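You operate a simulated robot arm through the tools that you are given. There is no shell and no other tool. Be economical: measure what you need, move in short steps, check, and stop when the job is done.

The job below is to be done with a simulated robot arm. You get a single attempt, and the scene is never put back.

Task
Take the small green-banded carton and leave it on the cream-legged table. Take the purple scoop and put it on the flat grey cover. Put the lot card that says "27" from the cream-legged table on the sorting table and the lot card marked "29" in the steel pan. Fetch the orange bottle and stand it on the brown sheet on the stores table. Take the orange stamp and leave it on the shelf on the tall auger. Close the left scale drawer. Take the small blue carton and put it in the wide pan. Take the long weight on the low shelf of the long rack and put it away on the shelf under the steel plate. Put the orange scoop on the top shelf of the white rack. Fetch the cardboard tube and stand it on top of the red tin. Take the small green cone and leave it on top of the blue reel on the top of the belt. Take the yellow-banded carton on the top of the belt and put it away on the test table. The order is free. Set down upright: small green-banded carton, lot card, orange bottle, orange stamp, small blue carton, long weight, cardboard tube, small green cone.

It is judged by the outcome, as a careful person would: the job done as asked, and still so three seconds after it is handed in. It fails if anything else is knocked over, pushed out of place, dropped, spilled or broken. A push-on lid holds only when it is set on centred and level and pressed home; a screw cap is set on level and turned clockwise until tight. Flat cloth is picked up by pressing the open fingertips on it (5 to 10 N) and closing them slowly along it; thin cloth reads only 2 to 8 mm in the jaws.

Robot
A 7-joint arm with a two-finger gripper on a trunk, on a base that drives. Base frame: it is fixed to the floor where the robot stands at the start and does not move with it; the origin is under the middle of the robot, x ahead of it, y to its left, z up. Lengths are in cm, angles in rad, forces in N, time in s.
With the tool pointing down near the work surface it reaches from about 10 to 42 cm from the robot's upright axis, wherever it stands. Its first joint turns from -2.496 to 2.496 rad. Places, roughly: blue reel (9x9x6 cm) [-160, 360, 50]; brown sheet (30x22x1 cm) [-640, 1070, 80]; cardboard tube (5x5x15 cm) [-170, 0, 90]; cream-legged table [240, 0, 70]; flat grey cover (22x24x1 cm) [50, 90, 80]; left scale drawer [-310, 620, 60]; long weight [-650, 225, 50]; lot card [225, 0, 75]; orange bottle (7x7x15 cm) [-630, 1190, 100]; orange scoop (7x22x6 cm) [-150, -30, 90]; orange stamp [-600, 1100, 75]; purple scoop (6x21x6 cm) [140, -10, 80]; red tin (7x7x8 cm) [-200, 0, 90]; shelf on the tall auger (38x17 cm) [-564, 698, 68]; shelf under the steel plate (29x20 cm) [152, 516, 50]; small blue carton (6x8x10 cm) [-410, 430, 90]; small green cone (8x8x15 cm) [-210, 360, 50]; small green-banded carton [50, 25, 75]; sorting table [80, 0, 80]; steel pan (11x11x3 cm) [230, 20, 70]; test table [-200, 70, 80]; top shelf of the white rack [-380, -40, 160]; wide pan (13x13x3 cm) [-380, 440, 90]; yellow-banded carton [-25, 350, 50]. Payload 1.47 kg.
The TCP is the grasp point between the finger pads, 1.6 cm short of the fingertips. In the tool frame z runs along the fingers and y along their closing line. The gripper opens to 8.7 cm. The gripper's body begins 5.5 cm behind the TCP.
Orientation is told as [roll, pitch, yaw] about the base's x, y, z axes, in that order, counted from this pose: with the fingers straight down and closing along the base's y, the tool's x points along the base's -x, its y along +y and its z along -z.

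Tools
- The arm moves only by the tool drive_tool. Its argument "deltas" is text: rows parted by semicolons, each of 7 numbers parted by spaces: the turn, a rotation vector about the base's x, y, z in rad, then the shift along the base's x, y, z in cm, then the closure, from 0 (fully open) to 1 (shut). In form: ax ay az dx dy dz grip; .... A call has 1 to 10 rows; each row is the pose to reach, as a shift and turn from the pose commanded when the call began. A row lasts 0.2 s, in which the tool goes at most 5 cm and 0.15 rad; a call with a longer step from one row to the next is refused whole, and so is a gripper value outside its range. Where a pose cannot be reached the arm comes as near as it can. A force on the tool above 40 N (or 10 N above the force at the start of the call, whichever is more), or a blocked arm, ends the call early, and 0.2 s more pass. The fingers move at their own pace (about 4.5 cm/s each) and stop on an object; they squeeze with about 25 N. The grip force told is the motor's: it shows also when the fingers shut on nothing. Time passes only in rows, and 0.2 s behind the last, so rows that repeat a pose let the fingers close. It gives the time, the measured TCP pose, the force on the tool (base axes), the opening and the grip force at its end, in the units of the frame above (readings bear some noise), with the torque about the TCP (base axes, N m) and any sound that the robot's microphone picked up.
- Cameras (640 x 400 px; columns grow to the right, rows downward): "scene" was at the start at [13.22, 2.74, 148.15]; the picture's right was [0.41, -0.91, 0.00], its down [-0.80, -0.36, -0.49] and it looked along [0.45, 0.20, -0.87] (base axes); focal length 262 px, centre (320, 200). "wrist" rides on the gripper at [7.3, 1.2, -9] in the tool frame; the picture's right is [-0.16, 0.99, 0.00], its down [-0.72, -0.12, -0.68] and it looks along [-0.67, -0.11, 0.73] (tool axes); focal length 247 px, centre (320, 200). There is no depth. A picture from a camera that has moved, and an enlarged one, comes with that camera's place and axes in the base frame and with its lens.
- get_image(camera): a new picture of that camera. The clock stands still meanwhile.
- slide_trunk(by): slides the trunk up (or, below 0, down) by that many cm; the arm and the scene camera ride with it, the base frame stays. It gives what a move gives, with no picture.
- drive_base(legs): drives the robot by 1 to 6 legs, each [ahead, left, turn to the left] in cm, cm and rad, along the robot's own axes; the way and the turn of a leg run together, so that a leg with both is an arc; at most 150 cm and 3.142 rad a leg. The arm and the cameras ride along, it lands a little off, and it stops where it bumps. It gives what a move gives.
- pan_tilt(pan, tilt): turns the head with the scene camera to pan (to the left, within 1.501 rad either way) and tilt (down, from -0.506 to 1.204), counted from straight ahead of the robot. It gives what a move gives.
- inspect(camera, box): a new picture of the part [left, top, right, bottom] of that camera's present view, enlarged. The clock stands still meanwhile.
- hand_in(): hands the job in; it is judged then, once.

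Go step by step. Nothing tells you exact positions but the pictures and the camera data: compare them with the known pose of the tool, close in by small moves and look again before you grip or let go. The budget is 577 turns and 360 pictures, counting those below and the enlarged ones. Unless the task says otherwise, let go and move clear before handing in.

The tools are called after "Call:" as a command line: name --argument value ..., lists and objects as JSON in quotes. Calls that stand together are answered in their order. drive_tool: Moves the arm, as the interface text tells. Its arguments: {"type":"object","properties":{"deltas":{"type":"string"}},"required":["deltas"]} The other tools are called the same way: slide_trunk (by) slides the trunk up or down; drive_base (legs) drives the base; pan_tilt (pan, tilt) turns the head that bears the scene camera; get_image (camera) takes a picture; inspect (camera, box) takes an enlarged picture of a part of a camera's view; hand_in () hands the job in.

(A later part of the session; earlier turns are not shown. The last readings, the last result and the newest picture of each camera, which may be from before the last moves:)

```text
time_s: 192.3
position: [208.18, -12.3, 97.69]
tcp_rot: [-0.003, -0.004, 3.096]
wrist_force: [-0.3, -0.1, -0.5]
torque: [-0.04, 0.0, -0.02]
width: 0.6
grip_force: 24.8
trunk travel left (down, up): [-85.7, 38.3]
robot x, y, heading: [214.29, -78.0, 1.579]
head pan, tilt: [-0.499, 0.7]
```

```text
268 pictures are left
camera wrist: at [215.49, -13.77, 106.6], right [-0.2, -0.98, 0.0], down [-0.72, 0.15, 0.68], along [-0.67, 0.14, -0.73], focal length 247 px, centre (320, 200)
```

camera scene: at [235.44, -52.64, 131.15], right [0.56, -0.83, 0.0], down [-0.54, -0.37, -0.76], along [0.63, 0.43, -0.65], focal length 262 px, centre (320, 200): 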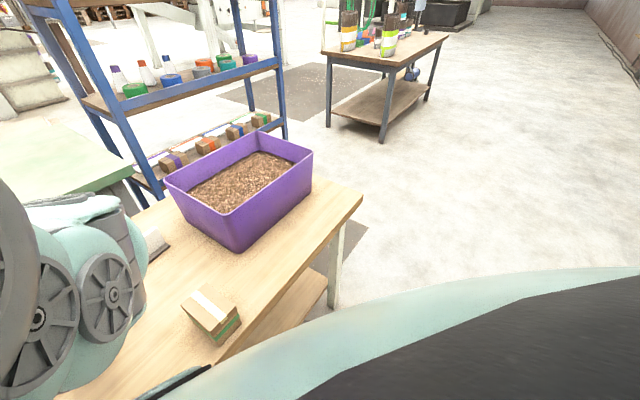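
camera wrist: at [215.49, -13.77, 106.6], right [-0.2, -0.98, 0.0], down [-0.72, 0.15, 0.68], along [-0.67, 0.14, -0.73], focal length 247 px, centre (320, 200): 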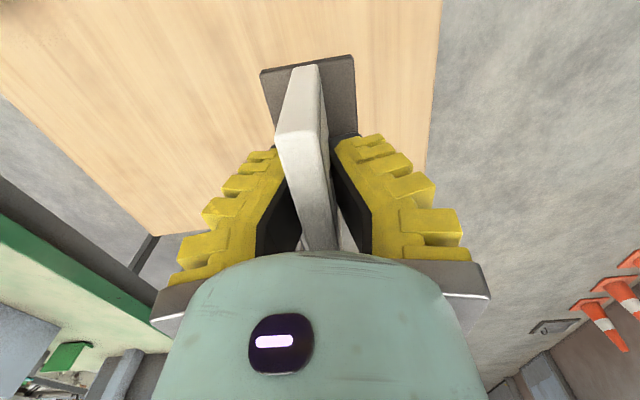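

Card 27 is held. I back off the table, drive left along the lane to the sorting table and look for a free spot.

Call:
drive_base --legs '[[-28, 0, 0], [0, 90, 0]]'

Call:
get_image --camera "scene"

Call:
get_image --camera "wrist"

```text
time_s: 198.7
position: [117.49, -42.38, 97.78]
tcp_rot: [-0.005, -0.003, 3.113]
wrist_force: [0.4, 1.0, -0.6]
torque: [0.02, 0.04, 0.0]
width: 0.6
grip_force: 25.0
trunk travel left (down, up): [-85.7, 38.3]
robot x, y, heading: [124.6, -107.77, 1.592]
head pan, tilt: [-0.499, 0.7]
```

```text
267 pictures are left
camera scene: at [131.84, -95.54, 152.69], right [0.58, -0.81, 0.0], down [-0.53, -0.38, -0.76], along [0.62, 0.44, -0.65], focal length 262 px, centre (320, 200)
```

scene: 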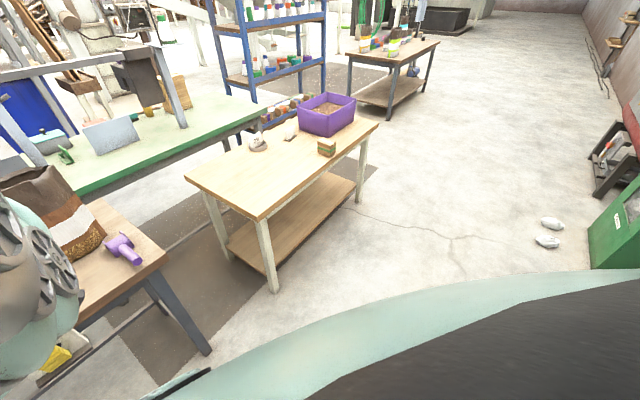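

```text
266 pictures are left
camera wrist: at [124.84, -43.64, 106.61], right [-0.19, -0.98, 0.0], down [-0.72, 0.13, 0.68], along [-0.67, 0.13, -0.73], focal length 247 px, centre (320, 200)
```

wrist: 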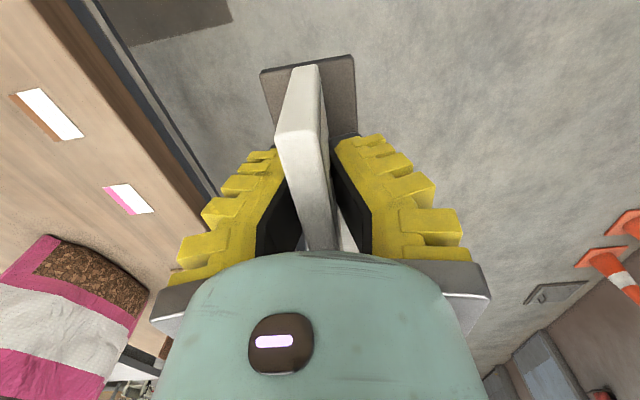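

The cream table is in order. On the sorting table I see two labels, a bag and the purple scoop (x≈139); a free spot is at about (128, -13). I move over it.

Call:
drive_base --legs '[[29.4, -11.3, -0.02]]'

Call:
get_image --camera "wrist"

```text
time_s: 200.8
position: [130.12, -12.93, 97.67]
tcp_rot: [-0.004, -0.004, 3.091]
wrist_force: [-0.4, 0.0, -0.8]
torque: [-0.01, 0.02, -0.01]
width: 0.62
grip_force: 25.1
trunk travel left (down, up): [-85.7, 38.3]
robot x, y, heading: [135.81, -77.99, 1.575]
head pan, tilt: [-0.499, 0.7]
```

```text
265 pictures are left
camera wrist: at [137.47, -14.35, 106.61], right [-0.21, -0.98, 0.0], down [-0.71, 0.15, 0.68], along [-0.67, 0.14, -0.73], focal length 247 px, centre (320, 200)
```

wrist: 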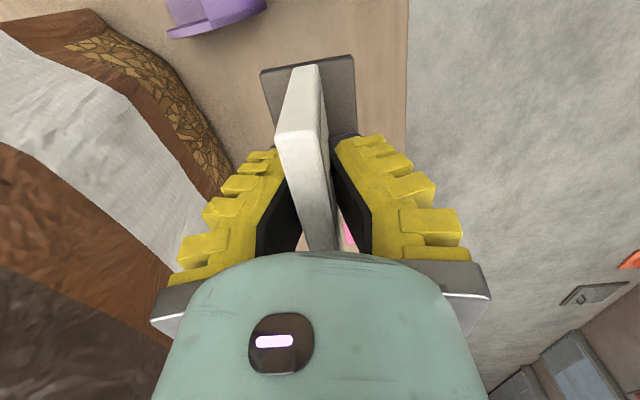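

Clear spot. Shift 2.3 cm left and lower.

Call:
drive_tool --deltas "0 0 0 -2.3 -0.5 0 1;0 0 0 -2.3 -0.5 0 1"

Call:
slide_trunk --by -11.5

Call:
drive_tool --deltas "0 0 0 0 0 -0.4 1;0 0 0 0 0 -0.8 1;0 0 0 0 0 -1.2 1;0 0 0 0 0 -1.6 1;0 0 0 0 0 -2 1;0 0 0 0 0 -2.3 1"

```text
time_s: 201.4
position: [127.9, -13.35, 97.67]
tcp_rot: [-0.002, -0.003, 3.091]
wrist_force: [1.0, 0.7, -0.6]
torque: [0.0, -0.04, 0.0]
width: 0.6
grip_force: 24.9
trunk travel left (down, up): [-85.7, 38.3]
robot x, y, heading: [136.38, -78.47, 1.568]
head pan, tilt: [-0.499, 0.7]
```

```text
time_s: 202.8
position: [128.0, -13.37, 86.1]
tcp_rot: [-0.002, -0.005, 3.09]
wrist_force: [-0.5, 0.5, 0.1]
torque: [0.01, -0.01, -0.03]
width: 0.6
grip_force: 25.4
trunk travel left (down, up): [-74.2, 49.8]
robot x, y, heading: [136.16, -78.22, 1.574]
head pan, tilt: [-0.499, 0.7]
```

```text
time_s: 204.2
position: [127.87, -13.17, 83.91]
tcp_rot: [-0.006, -0.005, 3.091]
wrist_force: [1.2, -10.1, 32.3]
torque: [-0.07, -0.06, 0.01]
width: 2.5
grip_force: 24.7
trunk travel left (down, up): [-74.2, 49.8]
robot x, y, heading: [135.92, -78.05, 1.576]
head pan, tilt: [-0.499, 0.7]
```

Contact. Ease, open, rise and check.

Call:
drive_tool --deltas "0 0 0 0 0 0.2 1;0 0 0 0 0 0.2 0.9;0 0 0 0 0 0.2 0.6;0 0 0 0 0 0.2 0.2;0 0 0 0 0 0.2 0;0 0 0 0 0 0.2 0"

Call:
slide_trunk --by 14

Call:
get_image --camera "wrist"

```text
time_s: 205.6
position: [127.95, -13.4, 84.15]
tcp_rot: [-0.004, -0.003, 3.089]
wrist_force: [0.6, 0.4, -0.3]
torque: [-0.01, -0.01, 0.0]
width: 8.68
grip_force: 0.1
trunk travel left (down, up): [-74.2, 49.8]
robot x, y, heading: [135.94, -78.29, 1.573]
head pan, tilt: [-0.499, 0.7]
```

```text
time_s: 207.3
position: [128.03, -13.47, 98.07]
tcp_rot: [-0.004, -0.003, 3.09]
wrist_force: [0.7, 0.1, 0.4]
torque: [0.0, 0.02, 0.0]
width: 8.71
grip_force: 0.1
trunk travel left (down, up): [-88.2, 35.8]
robot x, y, heading: [136.54, -77.61, 1.57]
head pan, tilt: [-0.499, 0.7]
```

```text
264 pictures are left
camera wrist: at [135.31, -14.88, 106.94], right [-0.21, -0.98, 0.0], down [-0.71, 0.15, 0.68], along [-0.67, 0.14, -0.73], focal length 247 px, centre (320, 200)
```

wrist: 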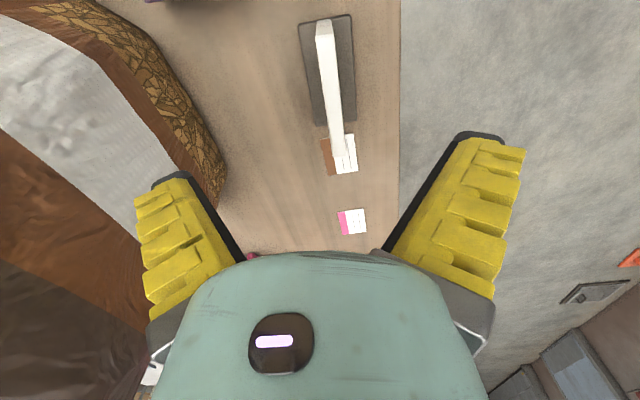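

Card 27 stands on the sorting table. Next the purple scoop beside it: I back off a little and turn the tool to look along +y at it.

Call:
drive_base --legs '[[-8, 0, 0]]'

Call:
drive_tool --deltas "0 0 -0.15 1 0 0 0;0 0 -0.3 3 0 0 0;0 0 -0.45 5 0 0 0;0 0 -0.6 7 0 0 0;0 0 -0.75 9 0 0 0;0 0 -0.9 11 0 0 0;0 0 -1.05 11 0 0 0;0 0 -1.2 11 0 0 0;0 0 -1.35 11 0 0 0;0 0 -1.5 11 0 0 0"

Call:
get_image --camera "wrist"

```text
time_s: 208.4
position: [128.06, -21.39, 98.05]
tcp_rot: [-0.004, -0.002, 3.091]
wrist_force: [0.4, -0.9, -0.4]
torque: [0.01, 0.02, 0.0]
width: 8.71
grip_force: 0.0
trunk travel left (down, up): [-88.2, 35.8]
robot x, y, heading: [136.28, -86.18, 1.576]
head pan, tilt: [-0.499, 0.7]
```

```text
time_s: 210.6
position: [139.19, -21.3, 98.07]
tcp_rot: [-0.004, -0.004, 1.587]
wrist_force: [0.2, 0.6, 0.0]
torque: [-0.02, -0.03, 0.01]
width: 8.67
grip_force: 0.0
trunk travel left (down, up): [-88.2, 35.8]
robot x, y, heading: [136.11, -86.02, 1.573]
head pan, tilt: [-0.499, 0.7]
```

```text
263 pictures are left
camera wrist: at [138.09, -28.65, 106.94], right [-0.99, 0.14, 0.0], down [0.1, 0.72, 0.68], along [0.1, 0.68, -0.73], focal length 247 px, centre (320, 200)
```

wrist: 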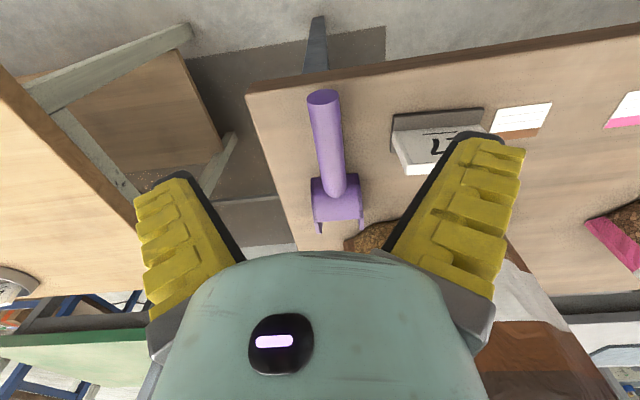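

The scoop's handle lies along y at x≈139 (y -20 to -9.5), bowl beyond. I drive ahead to bring the tool over the handle near the bowl and lower partway.

Call:
drive_base --legs '[[9, -0.6, 0]]'

Call:
slide_trunk --by -7

Call:
get_image --camera "wrist"

```text
time_s: 211.7
position: [139.72, -12.38, 98.01]
tcp_rot: [-0.003, -0.004, 1.589]
wrist_force: [-0.3, 0.4, 0.7]
torque: [-0.02, 0.0, 0.01]
width: 8.68
grip_force: 0.2
trunk travel left (down, up): [-88.2, 35.8]
robot x, y, heading: [136.72, -77.27, 1.576]
head pan, tilt: [-0.499, 0.7]
```

```text
time_s: 212.7
position: [139.61, -12.44, 91.07]
tcp_rot: [-0.004, -0.005, 1.59]
wrist_force: [-0.4, -0.1, -0.6]
torque: [-0.03, -0.01, 0.01]
width: 8.7
grip_force: 0.1
trunk travel left (down, up): [-81.2, 42.8]
robot x, y, heading: [136.63, -77.8, 1.577]
head pan, tilt: [-0.499, 0.7]
```

```text
262 pictures are left
camera wrist: at [138.64, -19.78, 99.96], right [-0.99, 0.14, 0.0], down [0.1, 0.72, 0.68], along [0.1, 0.68, -0.73], focal length 247 px, centre (320, 200)
```

wrist: 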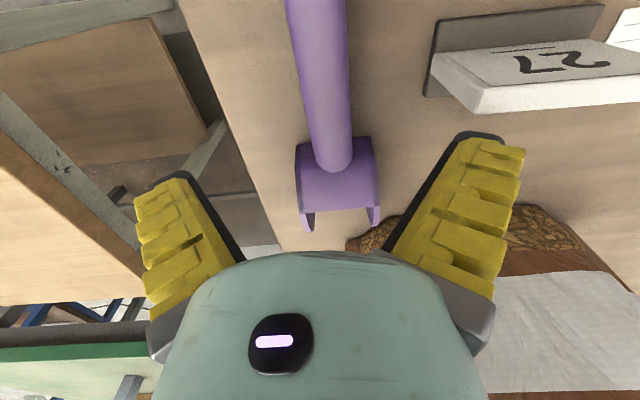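

Aligned. Lower, grip, lift.

Call:
slide_trunk --by -7.5

Call:
drive_tool --deltas "0 0 0 -0.2 0 0 0.5;0 0 0 -0.3 0 0 1;0 0 0 -0.3 0 0 1;0 0 0 -0.3 0 0 1;0 0 0 -0.3 0 0 1"

Call:
slide_trunk --by 16

Call:
get_image --camera "wrist"

```text
time_s: 213.9
position: [139.67, -12.56, 83.62]
tcp_rot: [-0.002, -0.006, 1.59]
wrist_force: [0.2, 0.7, 0.7]
torque: [-0.03, 0.02, 0.03]
width: 8.68
grip_force: 0.0
trunk travel left (down, up): [-73.7, 50.3]
robot x, y, heading: [137.01, -77.52, 1.573]
head pan, tilt: [-0.499, 0.7]
```

```text
time_s: 215.1
position: [139.43, -12.63, 83.57]
tcp_rot: [-0.004, -0.004, 1.589]
wrist_force: [0.3, -0.3, -1.4]
torque: [-0.03, 0.05, -0.01]
width: 0.86
grip_force: 14.2
trunk travel left (down, up): [-73.7, 50.3]
robot x, y, heading: [136.51, -77.46, 1.57]
head pan, tilt: [-0.499, 0.7]
```

```text
time_s: 216.9
position: [139.48, -12.75, 99.51]
tcp_rot: [-0.003, -0.003, 1.59]
wrist_force: [0.0, -1.0, -0.6]
torque: [-0.02, -0.01, 0.01]
width: 0.59
grip_force: 25.2
trunk travel left (down, up): [-89.7, 34.3]
robot x, y, heading: [136.87, -77.36, 1.571]
head pan, tilt: [-0.499, 0.7]
```

```text
261 pictures are left
camera wrist: at [138.35, -19.84, 108.46], right [-0.99, 0.14, 0.0], down [0.1, 0.72, 0.68], along [0.1, 0.68, -0.73], focal length 247 px, centre (320, 200)
```

wrist: 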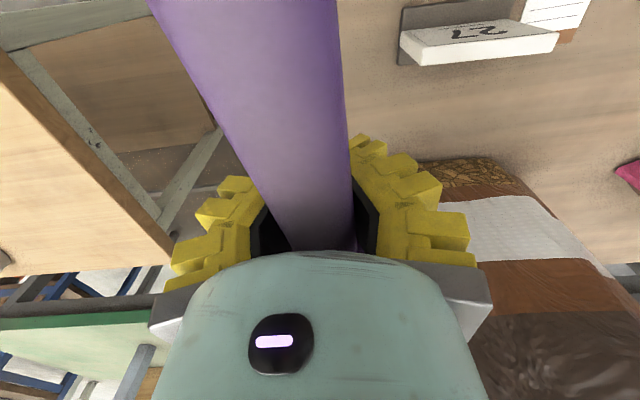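

The fingers seem to have closed under the handle (width 0.6), caging it. I lower it back, open, and re-grip higher on the handle.

Call:
slide_trunk --by -15.7

Call:
drive_tool --deltas "0 0 0 0 0 0 0.7;0 0 0 0 0 0 0.4;0 0 0 0 0 0 0;0 0 0 0 0 0 0"

Call:
slide_trunk --by 8

Call:
get_image --camera "wrist"

```text
time_s: 218.7
position: [139.3, -12.51, 83.89]
tcp_rot: [-0.004, -0.003, 1.589]
wrist_force: [0.2, -0.2, -1.5]
torque: [-0.02, 0.0, 0.02]
width: 0.6
grip_force: 25.0
trunk travel left (down, up): [-74.0, 50.0]
robot x, y, heading: [137.17, -77.1, 1.574]
head pan, tilt: [-0.499, 0.7]
```

```text
time_s: 219.7
position: [139.38, -12.51, 83.89]
tcp_rot: [-0.003, -0.004, 1.591]
wrist_force: [0.5, 0.5, -0.4]
torque: [0.01, -0.02, 0.02]
width: 8.7
grip_force: 0.0
trunk travel left (down, up): [-74.0, 50.0]
robot x, y, heading: [136.83, -77.0, 1.571]
head pan, tilt: [-0.499, 0.7]
```

```text
time_s: 220.9
position: [139.53, -12.63, 91.7]
tcp_rot: [-0.003, -0.003, 1.59]
wrist_force: [-0.1, 0.5, 0.1]
torque: [-0.02, 0.05, -0.01]
width: 8.71
grip_force: 0.0
trunk travel left (down, up): [-82.0, 42.0]
robot x, y, heading: [136.65, -77.3, 1.573]
head pan, tilt: [-0.499, 0.7]
```

```text
260 pictures are left
camera wrist: at [138.34, -19.83, 100.77], right [-0.99, 0.14, 0.0], down [0.1, 0.72, 0.68], along [0.1, 0.68, -0.73], focal length 247 px, centre (320, 200)
```

wrist: 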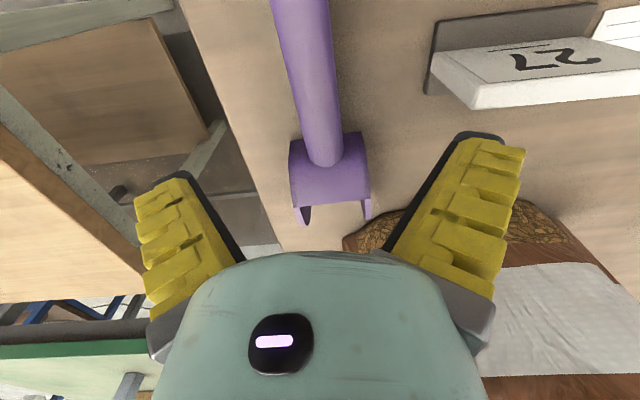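

The handle slopes up toward me; at the grip point its centre is z≈85. I lower to 85.2 and grip.

Call:
slide_trunk --by -6.4

Call:
drive_tool --deltas "0 0 0 0 0 0 0.5;0 0 0 0 0 0 1;0 0 0 0 0 0 1;0 0 0 0 0 0 1;0 0 0 0 0 0 1"

Call:
slide_trunk --by 16

Call:
get_image --camera "wrist"

```text
time_s: 221.9
position: [139.32, -12.44, 85.48]
tcp_rot: [-0.002, -0.004, 1.59]
wrist_force: [0.1, -0.4, 0.8]
torque: [0.0, -0.03, 0.02]
width: 8.69
grip_force: 0.1
trunk travel left (down, up): [-75.6, 48.4]
robot x, y, heading: [136.77, -77.37, 1.574]
head pan, tilt: [-0.499, 0.7]
```

```text
time_s: 223.1
position: [139.41, -12.44, 85.55]
tcp_rot: [-0.002, -0.005, 1.589]
wrist_force: [-0.1, -4.3, 9.8]
torque: [0.15, -0.01, 0.03]
width: 2.39
grip_force: 24.9
trunk travel left (down, up): [-75.6, 48.4]
robot x, y, heading: [136.88, -77.17, 1.572]
head pan, tilt: [-0.499, 0.7]
```

```text
time_s: 224.9
position: [139.4, -12.54, 101.42]
tcp_rot: [-0.004, -0.003, 1.59]
wrist_force: [0.1, 0.2, -1.4]
torque: [-0.05, 0.03, 0.01]
width: 1.95
grip_force: 24.4
trunk travel left (down, up): [-91.6, 32.4]
robot x, y, heading: [136.5, -77.47, 1.574]
head pan, tilt: [-0.499, 0.7]
```

```text
259 pictures are left
camera wrist: at [138.34, -19.84, 110.36], right [-0.99, 0.14, 0.0], down [0.1, 0.72, 0.68], along [0.1, 0.68, -0.73], focal length 247 px, centre (320, 200)
```

wrist: 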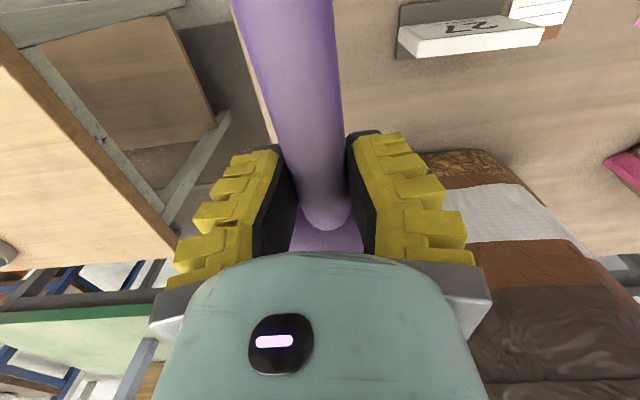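

The scoop is held by its handle. I take it around via the lane to the west side of the white table (approach heading +x) where the grey cover lies.

Call:
drive_base --legs '[[-30, 0, 0], [0, 150, 0], [0, 52, 0], [130, 0, 0], [65, 0, 0], [0, 0, -1.574]]'

Call:
get_image --camera "wrist"

```text
time_s: 249.8
position: [-5.88, 84.49, 101.39]
tcp_rot: [-0.005, -0.004, 0.055]
wrist_force: [-0.2, -1.7, -2.6]
torque: [-0.01, 0.05, -0.02]
width: 1.92
grip_force: 25.0
trunk travel left (down, up): [-91.6, 32.4]
robot x, y, heading: [-70.77, 85.15, 0.039]
head pan, tilt: [-0.499, 0.7]
```

```text
258 pictures are left
camera wrist: at [-13.21, 85.4, 110.38], right [0.1, 0.99, 0.0], down [0.73, -0.07, 0.68], along [0.68, -0.07, -0.73], focal length 247 px, centre (320, 200)
```

wrist: 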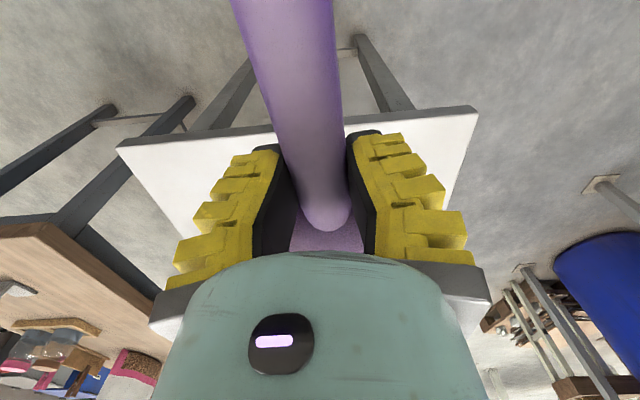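

The white table's near edge is at x≈2. I drive ahead and look for the cover.

Call:
drive_base --legs '[[38, 0, -0.04]]'

Call:
get_image --camera "wrist"

```text
time_s: 252.2
position: [32.25, 82.81, 101.43]
tcp_rot: [-0.004, -0.003, 0.014]
wrist_force: [0.3, 0.2, -0.8]
torque: [-0.01, 0.07, -0.03]
width: 1.92
grip_force: 24.6
trunk travel left (down, up): [-91.6, 32.4]
robot x, y, heading: [-32.6, 85.81, -0.003]
head pan, tilt: [-0.499, 0.7]
```

```text
257 pictures are left
camera wrist: at [24.95, 83.88, 110.38], right [0.14, 0.99, 0.0], down [0.72, -0.1, 0.68], along [0.68, -0.1, -0.73], focal length 247 px, centre (320, 200)
```

wrist: 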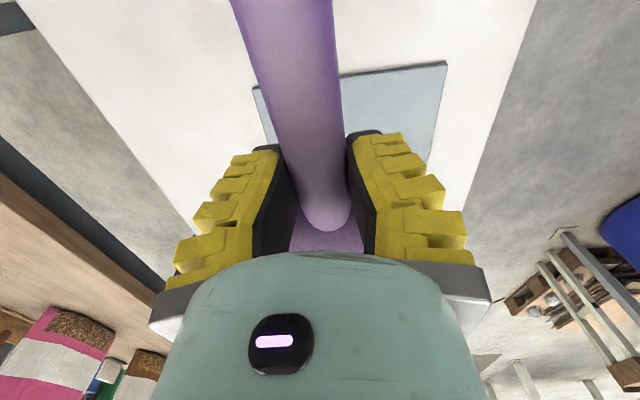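

The cover spans x 34.4–58.4, y 74.4–96.5 (centre (46.4, 85.5)). I position the scoop centrally over it and lower.

Call:
drive_base --legs '[[11.7, 2.7, 0]]'

Call:
slide_trunk --by -12

Call:
get_image --camera "wrist"

```text
time_s: 253.4
position: [43.77, 85.37, 101.46]
tcp_rot: [-0.003, -0.003, 0.017]
wrist_force: [0.3, 1.1, -1.5]
torque: [-0.01, 0.09, -0.03]
width: 1.93
grip_force: 25.1
trunk travel left (down, up): [-91.6, 32.4]
robot x, y, heading: [-20.94, 88.59, 0.001]
head pan, tilt: [-0.499, 0.7]
```

```text
time_s: 254.9
position: [43.88, 85.47, 89.41]
tcp_rot: [-0.003, -0.003, 0.015]
wrist_force: [-0.6, 0.4, -1.7]
torque: [0.0, 0.03, 0.0]
width: 1.95
grip_force: 24.8
trunk travel left (down, up): [-79.6, 44.4]
robot x, y, heading: [-21.1, 88.52, -0.002]
head pan, tilt: [-0.499, 0.7]
```

```text
256 pictures are left
camera wrist: at [36.47, 86.61, 98.4], right [0.14, 0.99, 0.0], down [0.72, -0.1, 0.68], along [0.68, -0.1, -0.73], focal length 247 px, centre (320, 200)
```

wrist: 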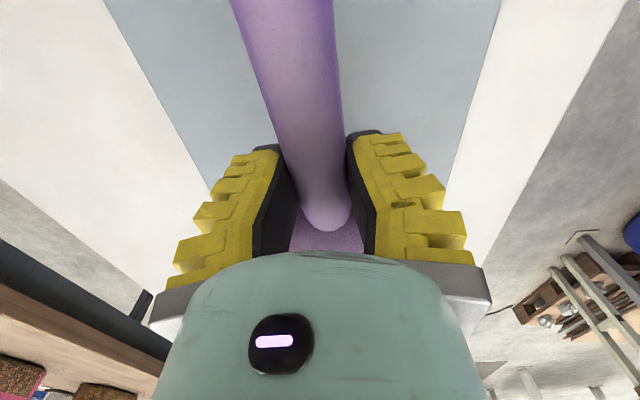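

Over the cover. Lower to contact in small steps.

Call:
drive_tool --deltas "0 0 0 0 0 -0.7 1;0 0 0 0 0 -1.4 1;0 0 0 0 0 -2 1;0 0 0 0 0 -2.5 1;0 0 0 0 0 -3 1;0 0 0 0 0 -3.4 1;0 0 0 0 0 -3.8 1"

```text
time_s: 256.6
position: [42.99, 85.54, 86.21]
tcp_rot: [-0.002, -0.002, 0.014]
wrist_force: [0.1, -0.8, -1.7]
torque: [-0.04, 0.06, -0.01]
width: 1.9
grip_force: 24.4
out of reach, approached as far as the arm can: row 5, 6, 7
trunk travel left (down, up): [-79.6, 44.4]
robot x, y, heading: [-21.08, 88.37, 0.001]
head pan, tilt: [-0.499, 0.7]
```

Call:
slide_trunk --by -0.8

Call:
slide_trunk --by -0.6

```text
time_s: 257.1
position: [42.96, 85.69, 85.46]
tcp_rot: [-0.003, -0.004, 0.018]
wrist_force: [0.7, 1.1, -0.5]
torque: [0.01, 0.05, 0.01]
width: 1.91
grip_force: 24.9
trunk travel left (down, up): [-78.8, 45.2]
robot x, y, heading: [-20.9, 87.93, -0.0]
head pan, tilt: [-0.499, 0.7]
```

```text
time_s: 257.7
position: [42.95, 85.63, 84.8]
tcp_rot: [-0.004, -0.003, 0.018]
wrist_force: [0.1, -0.6, -0.8]
torque: [-0.03, 0.05, 0.0]
width: 1.92
grip_force: 25.3
trunk travel left (down, up): [-78.2, 45.8]
robot x, y, heading: [-21.39, 88.02, 0.003]
head pan, tilt: [-0.499, 0.7]
```

Still no contact; the white table is a bit lower. Continue.

Call:
slide_trunk --by -0.8

Call:
slide_trunk --by -0.8

Call:
slide_trunk --by -0.8

```text
time_s: 258.2
position: [43.2, 85.55, 84.23]
tcp_rot: [-0.005, -0.008, 0.019]
wrist_force: [1.8, -0.8, 6.8]
torque: [0.01, -0.22, -0.02]
width: 2.39
grip_force: 24.9
trunk travel left (down, up): [-77.4, 46.6]
robot x, y, heading: [-21.13, 88.28, -0.006]
head pan, tilt: [-0.499, 0.7]
```

```text
time_s: 258.8
position: [42.85, 85.63, 83.24]
tcp_rot: [-0.004, -0.002, 0.016]
wrist_force: [0.0, -0.3, -1.5]
torque: [-0.02, 0.03, 0.02]
width: 2.45
grip_force: 24.9
trunk travel left (down, up): [-76.6, 47.4]
robot x, y, heading: [-20.83, 88.11, 0.003]
head pan, tilt: [-0.499, 0.7]
```

```text
time_s: 259.4
position: [42.88, 85.56, 82.52]
tcp_rot: [-0.002, -0.003, 0.014]
wrist_force: [-0.4, 0.6, -2.5]
torque: [-0.02, 0.07, -0.03]
width: 0.62
grip_force: 24.4
trunk travel left (down, up): [-75.8, 48.2]
robot x, y, heading: [-21.42, 88.25, 0.0]
head pan, tilt: [-0.499, 0.7]
```

The scoop touched down and the fingers slipped under the handle. I open and rise to check.

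Call:
drive_tool --deltas "0 0 0 0 0 0 0.7;0 0 0 0 0 0 0.4;0 0 0 0 0 0 0;0 0 0 0 0 0 0"

Call:
slide_trunk --by 18

Call:
get_image --camera "wrist"

```text
time_s: 260.4
position: [42.97, 85.55, 82.48]
tcp_rot: [-0.004, -0.004, 0.015]
wrist_force: [-0.9, -0.1, -0.2]
torque: [0.01, -0.02, 0.01]
width: 8.7
grip_force: 0.0
trunk travel left (down, up): [-75.8, 48.2]
robot x, y, heading: [-20.79, 88.58, 0.005]
head pan, tilt: [-0.499, 0.7]
```

```text
time_s: 262.4
position: [42.95, 85.51, 100.4]
tcp_rot: [-0.004, -0.004, 0.017]
wrist_force: [-0.4, 0.6, 0.2]
torque: [0.0, 0.01, 0.02]
width: 8.72
grip_force: 0.0
trunk travel left (down, up): [-93.8, 30.2]
robot x, y, heading: [-21.2, 88.28, -0.001]
head pan, tilt: [-0.499, 0.7]
```

```text
255 pictures are left
camera wrist: at [35.68, 86.77, 109.39], right [0.14, 0.99, 0.0], down [0.72, -0.1, 0.68], along [0.68, -0.1, -0.73], focal length 247 px, centre (320, 200)
```

wrist: 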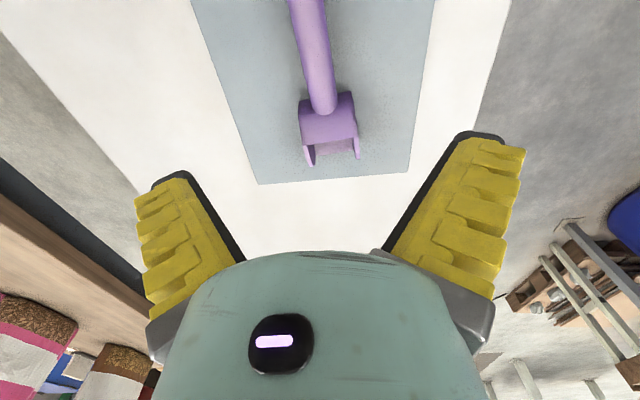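

The purple scoop lies on the cover. Next the test-table group (tube, tin, orange scoop) to the west: I back out, turn around and look.

Call:
drive_base --legs '[[-50, 0, 0], [0, -70, 0], [0, 0, 3.141]]'

Call:
get_image --camera "wrist"

Call:
get_image --camera "scene"

```text
time_s: 273.3
position: [-89.85, 80.29, 101.45]
tcp_rot: [-0.066, -0.04, 1.95]
wrist_force: [16.7, 12.8, 2.2]
torque: [-1.37, 1.76, 0.66]
width: 8.72
grip_force: 0.0
trunk travel left (down, up): [-93.8, 30.2]
robot x, y, heading: [-71.26, 17.36, 1.965]
head pan, tilt: [-0.499, 0.7]
stopped in leg 3: the force on the tool passed its limit at 199 N (the readings are from after the stop); the commanded pose is now the measured one
```

```text
254 pictures are left
camera wrist: at [-88.54, 72.64, 109.97], right [-0.97, -0.22, -0.06], down [-0.19, 0.67, 0.72], along [-0.12, 0.71, -0.7], focal length 247 px, centre (320, 200)
```

wrist: 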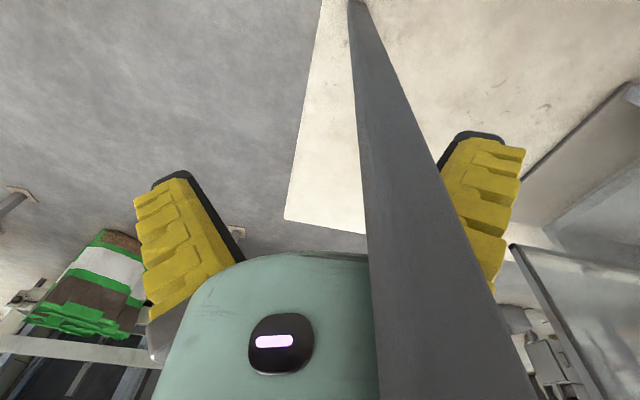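

```text
253 pictures are left
camera scene: at [-69.22, 31.09, 160.87], right [0.84, -0.54, 0.0], down [-0.35, -0.54, -0.77], along [0.42, 0.64, -0.64], focal length 262 px, centre (320, 200)
```

scene: 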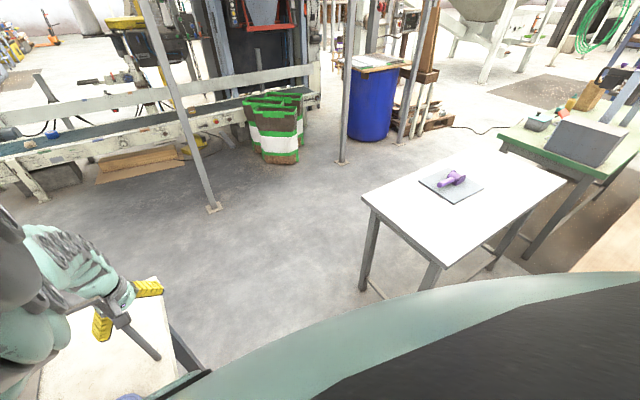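

The arm struck a steel post near (-97, 85) while turning. I turn back away from it and check.

Call:
drive_base --legs '[[0, 0, -0.5]]'

Call:
get_image --camera "wrist"

Call:
get_image --camera "scene"

```text
time_s: 275.1
position: [-58.72, 81.32, 101.11]
tcp_rot: [-0.058, -0.035, 1.461]
wrist_force: [-0.7, 0.9, 0.3]
torque: [-0.02, -0.02, -0.02]
width: 8.66
grip_force: 0.0
trunk travel left (down, up): [-93.8, 30.2]
robot x, y, heading: [-71.26, 17.63, 1.479]
head pan, tilt: [-0.499, 0.7]
```

```text
252 pictures are left
camera wrist: at [-61.13, 74.08, 109.79], right [-0.96, 0.27, -0.05], down [0.15, 0.69, 0.71], along [0.22, 0.68, -0.7], focal length 247 px, centre (320, 200)
```

wrist: 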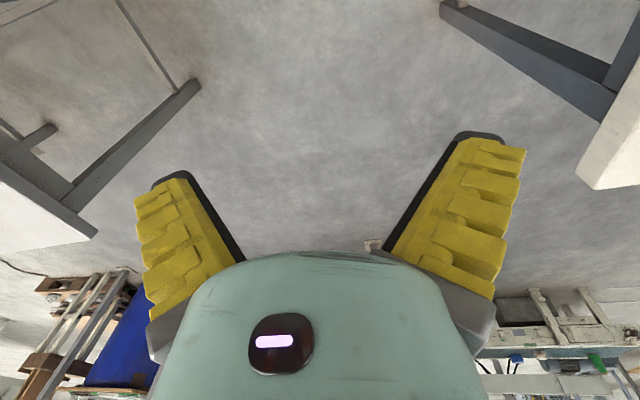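

```text
251 pictures are left
camera scene: at [-63.14, 28.5, 160.82], right [0.48, -0.88, 0.0], down [-0.56, -0.31, -0.76], along [0.67, 0.37, -0.65], focal length 262 px, centre (320, 200)
```

scene: 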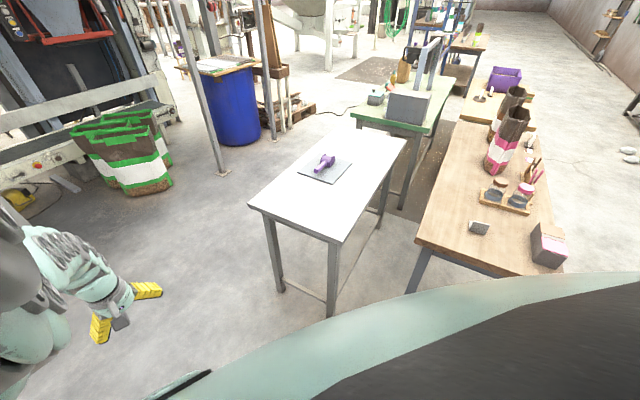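

Likely a rod standing at the test table's east edge (-91, 77). I move clear to the east and turn clockwise so that the head (stuck looking right of the arm) views the test table.

Call:
drive_base --legs '[[0, -35, 0], [0, 0, -1.8], [0, 0, -1.6]]'

Call:
get_image --camera "scene"

```text
time_s: 285.7
position: [-66.03, -43.96, 101.15]
tcp_rot: [-0.059, -0.035, -1.955]
wrist_force: [-0.5, 0.5, 0.0]
torque: [0.0, -0.01, 0.02]
width: 8.7
grip_force: 0.0
trunk travel left (down, up): [-93.8, 30.2]
robot x, y, heading: [-36.3, 14.42, -1.94]
head pan, tilt: [-0.499, 0.7]
```

```text
250 pictures are left
camera scene: at [-46.92, 5.75, 160.82], right [-0.23, 0.97, 0.0], down [0.63, 0.15, -0.76], along [-0.74, -0.17, -0.64], focal length 262 px, centre (320, 200)
```

scene: 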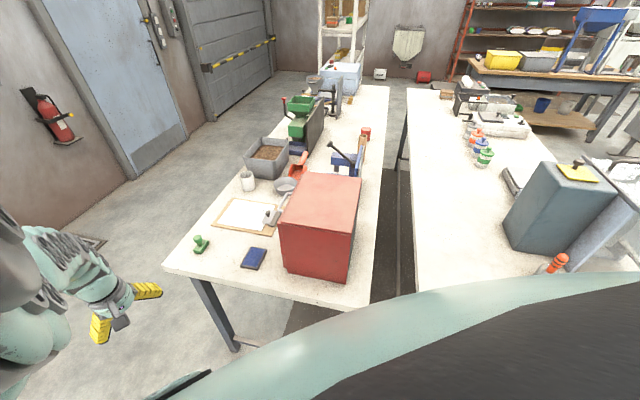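

A clear overview: the south bench holds the red tin, tube and orange scoop; the north bench is the other (test) table with a tall device. I zoom in.

Call:
inspect --camera "scene" --box '[200, 90, 440, 240]'

Call:
inspect --camera "scene" --box '[400, 60, 640, 280]'

```text
2.67 times, centred on (320, 165) of scene
camera zoom: at [-46.92, 5.75, 160.82], right [-0.23, 0.97, 0.0], down [0.63, 0.15, -0.76], along [-0.74, -0.17, -0.64], focal length 698 px, centre (320, 293)
```

zoom: 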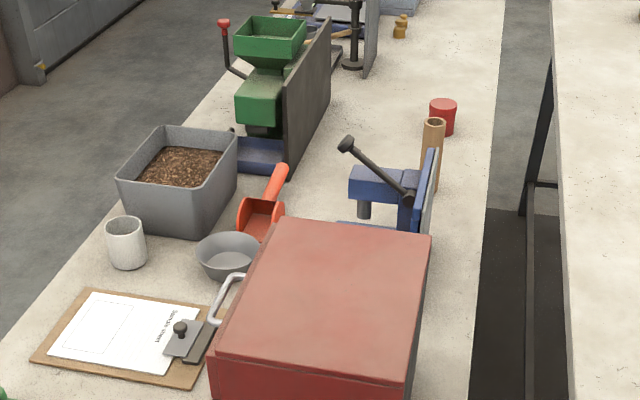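

```text
1.82 times, centred on (520, 170) of scene
camera zoom: at [-46.92, 5.75, 160.82], right [-0.23, 0.97, 0.0], down [0.63, 0.15, -0.76], along [-0.74, -0.17, -0.64], focal length 476 px, centre (-44, 254)
```

zoom: 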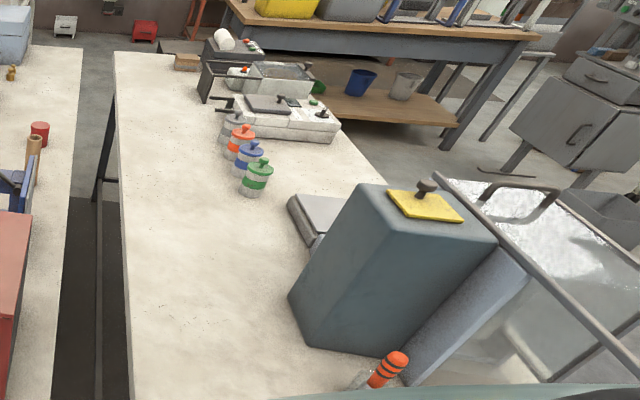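

Tube (-176, 0) and tin (-203, 0) stand near the north edge of the south bench (y -61…12); I'll reach them from the south lane. I drive round to the south side facing north.

Call:
drive_base --legs '[[135, 52, 0], [0, 0, 1.755], [0, 0, 1.755], [0, 119, 0]]'

Call:
get_image --camera "wrist"

Call:
get_image --camera "scene"

```text
time_s: 307.1
position: [-149.89, -63.0, 101.24]
tcp_rot: [-0.059, -0.035, 1.534]
wrist_force: [0.0, 0.3, -0.2]
torque: [0.01, 0.0, 0.0]
width: 8.69
grip_force: 0.1
trunk travel left (down, up): [-93.8, 30.2]
robot x, y, heading: [-157.77, -127.98, 1.55]
head pan, tilt: [-0.499, 0.7]
```

```text
247 pictures are left
camera wrist: at [-151.83, -70.47, 109.8], right [-0.98, 0.2, -0.05], down [0.1, 0.7, 0.71], along [0.17, 0.69, -0.7], focal length 247 px, centre (320, 200)
```

wrist: 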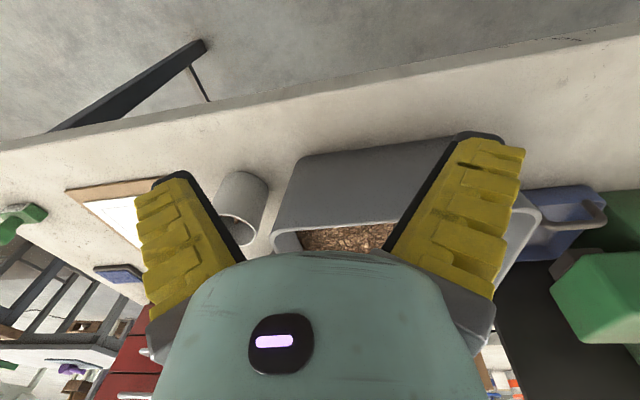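

```text
246 pictures are left
camera scene: at [-150.55, -116.09, 160.82], right [0.55, -0.84, 0.0], down [-0.54, -0.35, -0.76], along [0.64, 0.42, -0.64], focal length 262 px, centre (320, 200)
```

scene: 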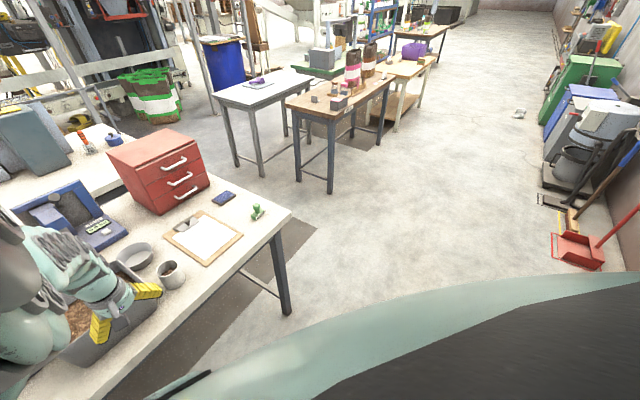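

I raise the trunk, drive up to the bench and look at the tube from above.

Call:
slide_trunk --by 22

Call:
drive_base --legs '[[53, 14, 0.02]]'

Call:
get_image --camera "wrist"

```text
time_s: 309.4
position: [-149.85, -63.06, 123.13]
tcp_rot: [-0.057, -0.036, 1.535]
wrist_force: [-0.3, -0.3, -0.1]
torque: [0.01, -0.01, 0.02]
width: 8.71
grip_force: 0.0
trunk travel left (down, up): [-115.8, 8.2]
robot x, y, heading: [-158.15, -127.83, 1.553]
head pan, tilt: [-0.499, 0.7]
```

```text
time_s: 312.6
position: [-164.76, -9.54, 123.11]
tcp_rot: [-0.057, -0.034, 1.554]
wrist_force: [-1.5, -0.4, 0.3]
torque: [-0.01, 0.01, -0.03]
width: 8.72
grip_force: 0.1
trunk travel left (down, up): [-115.8, 8.2]
robot x, y, heading: [-171.46, -74.36, 1.572]
head pan, tilt: [-0.499, 0.7]
```

```text
245 pictures are left
camera wrist: at [-166.5, -16.95, 131.8], right [-0.98, 0.18, -0.05], down [0.09, 0.7, 0.71], along [0.16, 0.69, -0.7], focal length 247 px, centre (320, 200)
```

wrist: 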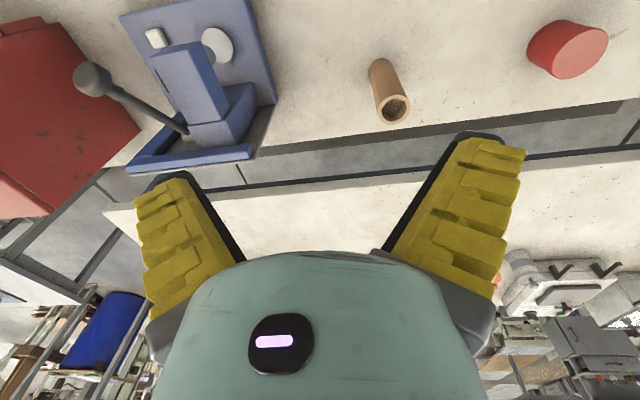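

Tube at (-172.3, -0.4), tin at (-201, -0.3). I edge closer, level the tool and extend above the tube.

Call:
drive_base --legs '[[4, 4.5, 0]]'

Call:
drive_tool --deltas "-0.033 0.058 0 -1 2 0 0;-0.033 0.058 0 -2 4 0 0;-0.033 0.058 0 -2.5 5 0 0;-0.033 0.058 0 -2.5 5 0 0"

Call:
get_image --camera "wrist"

```text
time_s: 313.6
position: [-169.11, -5.55, 123.11]
tcp_rot: [-0.058, -0.036, 1.552]
wrist_force: [0.8, 0.0, -0.3]
torque: [-0.01, 0.01, 0.01]
width: 8.71
grip_force: 0.0
trunk travel left (down, up): [-115.8, 8.2]
robot x, y, heading: [-176.24, -70.61, 1.571]
head pan, tilt: [-0.499, 0.7]
```

```text
time_s: 314.6
position: [-172.93, -3.33, 127.69]
tcp_rot: [0.002, -0.003, 1.553]
wrist_force: [0.7, -0.4, -0.2]
torque: [-0.01, -0.02, 0.0]
width: 8.67
grip_force: 0.1
out of reach, approached as far as the arm can: row 1, 2, 3, 4
trunk travel left (down, up): [-115.8, 8.2]
robot x, y, heading: [-175.98, -70.14, 1.573]
head pan, tilt: [-0.499, 0.7]
```

```text
244 pictures are left
camera wrist: at [-174.24, -10.54, 136.51], right [-0.98, 0.18, 0.0], down [0.13, 0.72, 0.68], along [0.12, 0.67, -0.73], focal length 247 px, centre (320, 200)
```

wrist: 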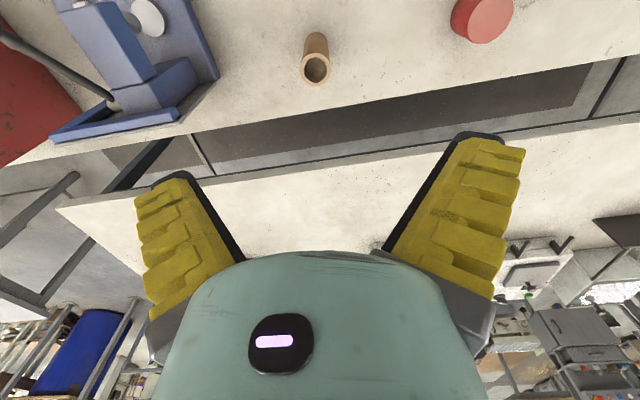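

I raise the tool relative to the trunk to gain reach and extend to the tube.

Call:
drive_tool --deltas "0 0 0 0 1.5 4 0;0 0 0 0.2 3 8 0;0 0 0 0.4 4.5 9 0;0 0 0 0.4 4.5 9 0"

Call:
slide_trunk --by -30

Call:
get_image --camera "wrist"

```text
time_s: 315.6
position: [-172.75, 0.98, 136.6]
tcp_rot: [-0.001, 0.0, 1.552]
wrist_force: [0.2, 0.1, 0.1]
torque: [-0.01, 0.01, -0.01]
width: 8.7
grip_force: 0.1
trunk travel left (down, up): [-115.8, 8.2]
robot x, y, heading: [-175.85, -70.6, 1.575]
head pan, tilt: [-0.499, 0.7]
```

```text
time_s: 318.6
position: [-172.66, 1.09, 106.75]
tcp_rot: [0.0, -0.001, 1.551]
wrist_force: [-0.6, -0.2, -0.1]
torque: [0.02, 0.05, 0.0]
width: 8.7
grip_force: 0.0
trunk travel left (down, up): [-85.8, 38.2]
robot x, y, heading: [-176.07, -70.75, 1.573]
head pan, tilt: [-0.499, 0.7]
```

```text
243 pictures are left
camera wrist: at [-173.97, -6.09, 115.66], right [-0.98, 0.18, 0.0], down [0.13, 0.72, 0.68], along [0.12, 0.67, -0.73], focal length 247 px, centre (320, 200)
```

wrist: 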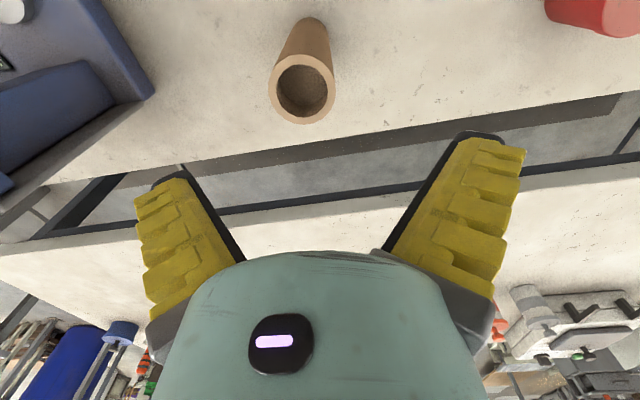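

Ring centre at (-171.5, 0.2), top z≈96. Align, lower, grip.

Call:
drive_tool --deltas "0 0 0 1.15 -0.9 0 0;0 0 0 1.15 -0.9 0 0"

Call:
slide_trunk --by -8

Call:
get_image --camera "wrist"

```text
time_s: 319.1
position: [-171.69, 0.18, 106.56]
tcp_rot: [-0.001, -0.002, 1.553]
wrist_force: [0.1, -0.4, 0.4]
torque: [0.01, 0.01, 0.0]
width: 8.68
grip_force: 0.1
trunk travel left (down, up): [-85.8, 38.2]
robot x, y, heading: [-176.28, -70.52, 1.568]
head pan, tilt: [-0.499, 0.7]
```

```text
time_s: 320.3
position: [-171.63, 0.28, 98.8]
tcp_rot: [-0.001, -0.004, 1.553]
wrist_force: [1.5, -0.4, -0.3]
torque: [0.01, -0.02, 0.01]
width: 8.69
grip_force: 0.1
trunk travel left (down, up): [-77.8, 46.2]
robot x, y, heading: [-175.84, -70.53, 1.574]
head pan, tilt: [-0.499, 0.7]
```

```text
242 pictures are left
camera wrist: at [-172.84, -6.99, 107.68], right [-0.98, 0.18, 0.0], down [0.13, 0.72, 0.68], along [0.12, 0.67, -0.73], focal length 247 px, centre (320, 200)
```

wrist: 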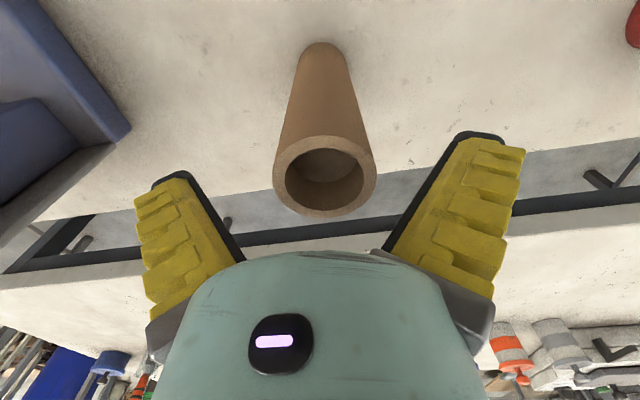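

Centred. Lower 5.6 and grip, then lift 12.

Call:
slide_trunk --by -5.4

Call:
drive_tool --deltas "0 0 0 0 0 0 0.4;0 0 0 0 0 0 0.7;0 0 0 0 0 0 1;0 0 0 0 0 0 1;0 0 0 0 0 0 1"

Call:
slide_trunk --by 14

Call:
get_image --camera "wrist"

```text
time_s: 321.0
position: [-171.71, 1.15, 95.22]
tcp_rot: [0.001, -0.024, 1.553]
wrist_force: [-0.8, 1.7, 14.1]
torque: [0.13, -0.04, 0.0]
width: 8.11
grip_force: 6.9
trunk travel left (down, up): [-73.6, 50.4]
robot x, y, heading: [-176.39, -70.46, 1.573]
head pan, tilt: [-0.499, 0.7]
stopped: the force on the tool passed its limit at 52 N (the readings are from after the stop); the commanded pose is now the measured one
```

```text
time_s: 322.2
position: [-171.75, 1.0, 95.2]
tcp_rot: [0.002, -0.019, 1.554]
wrist_force: [-3.1, -3.8, 31.1]
torque: [-0.42, 0.12, -0.01]
width: 5.2
grip_force: 25.1
trunk travel left (down, up): [-73.6, 50.4]
robot x, y, heading: [-175.74, -70.7, 1.574]
head pan, tilt: [-0.499, 0.7]
```

```text
time_s: 323.9
position: [-171.63, 0.75, 109.0]
tcp_rot: [0.0, -0.014, 1.553]
wrist_force: [-0.6, -0.2, -0.3]
torque: [0.0, -0.01, 0.02]
width: 3.89
grip_force: 25.0
trunk travel left (down, up): [-87.6, 36.4]
robot x, y, heading: [-175.9, -70.42, 1.574]
head pan, tilt: [-0.499, 0.7]
```

```text
241 pictures are left
camera wrist: at [-172.92, -6.66, 117.76], right [-0.98, 0.18, 0.0], down [0.13, 0.71, 0.69], along [0.12, 0.68, -0.72], focal length 247 px, centre (320, 200)
```

wrist: 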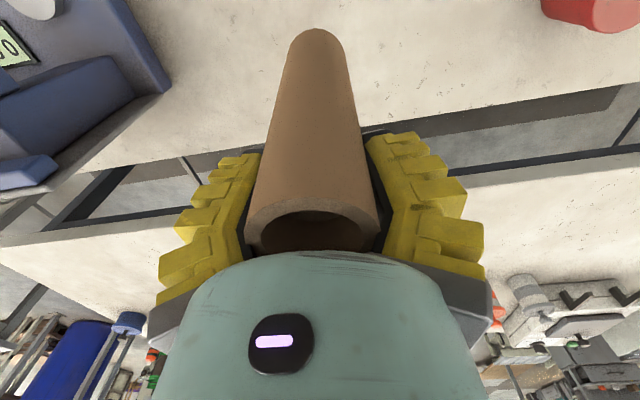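

The tube (≈3.9 cm wide) is held, bottom about 9.7 cm below TCP; the bench must be at z≈85. I move left toward the tin.

Call:
drive_base --legs '[[0, 17, 0]]'

Call:
get_image --camera "wrist"

```text
time_s: 325.4
position: [-188.1, 0.61, 109.03]
tcp_rot: [0.001, -0.015, 1.551]
wrist_force: [-0.6, -0.3, -0.7]
torque: [0.01, 0.0, 0.01]
width: 3.82
grip_force: 24.1
trunk travel left (down, up): [-87.6, 36.4]
robot x, y, heading: [-192.35, -70.58, 1.576]
head pan, tilt: [-0.499, 0.7]
```

```text
240 pictures are left
camera wrist: at [-189.49, -6.65, 117.78], right [-0.98, 0.18, 0.0], down [0.13, 0.71, 0.69], along [0.12, 0.68, -0.72], focal length 247 px, centre (320, 200)
```

wrist: 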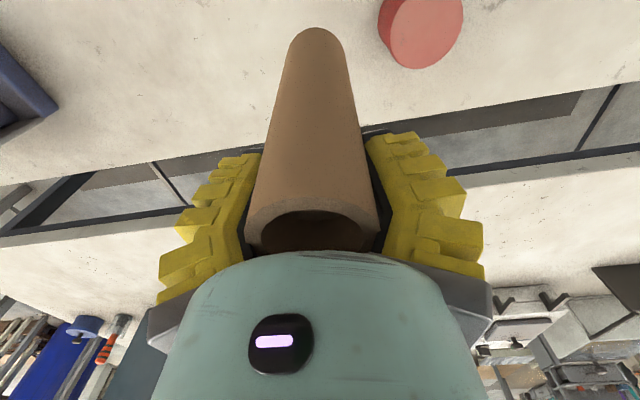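

The tube is held off-centre and slightly tilted, so I set it down on the clear bench here and re-grip it properly.

Call:
slide_trunk --by -12.5

Call:
slide_trunk --by -0.8

Call:
slide_trunk --by -0.8

```text
time_s: 326.9
position: [-188.36, 0.67, 96.42]
tcp_rot: [0.004, -0.015, 1.553]
wrist_force: [-0.2, 0.3, 0.4]
torque: [0.01, -0.02, -0.05]
width: 3.7
grip_force: 25.0
trunk travel left (down, up): [-75.1, 48.9]
robot x, y, heading: [-193.18, -70.64, 1.576]
head pan, tilt: [-0.499, 0.7]
```

```text
time_s: 327.5
position: [-188.27, 1.01, 95.85]
tcp_rot: [0.002, -0.02, 1.551]
wrist_force: [-1.6, -4.7, 22.1]
torque: [-0.73, 0.05, 0.01]
width: 3.62
grip_force: 25.0
trunk travel left (down, up): [-74.3, 49.7]
robot x, y, heading: [-192.96, -70.57, 1.569]
head pan, tilt: [-0.499, 0.7]
```

```text
time_s: 327.9
position: [-188.23, 1.37, 95.84]
tcp_rot: [0.0, -0.03, 1.552]
wrist_force: [-0.4, -0.8, 16.8]
torque: [-0.26, 0.05, 0.01]
width: 3.56
grip_force: 24.6
trunk travel left (down, up): [-73.9, 50.1]
robot x, y, heading: [-192.39, -70.54, 1.569]
head pan, tilt: [-0.499, 0.7]
stopped: the force on the tool passed its limit at 44 N (the readings are from after the stop); the commanded pose is now the measured one
```

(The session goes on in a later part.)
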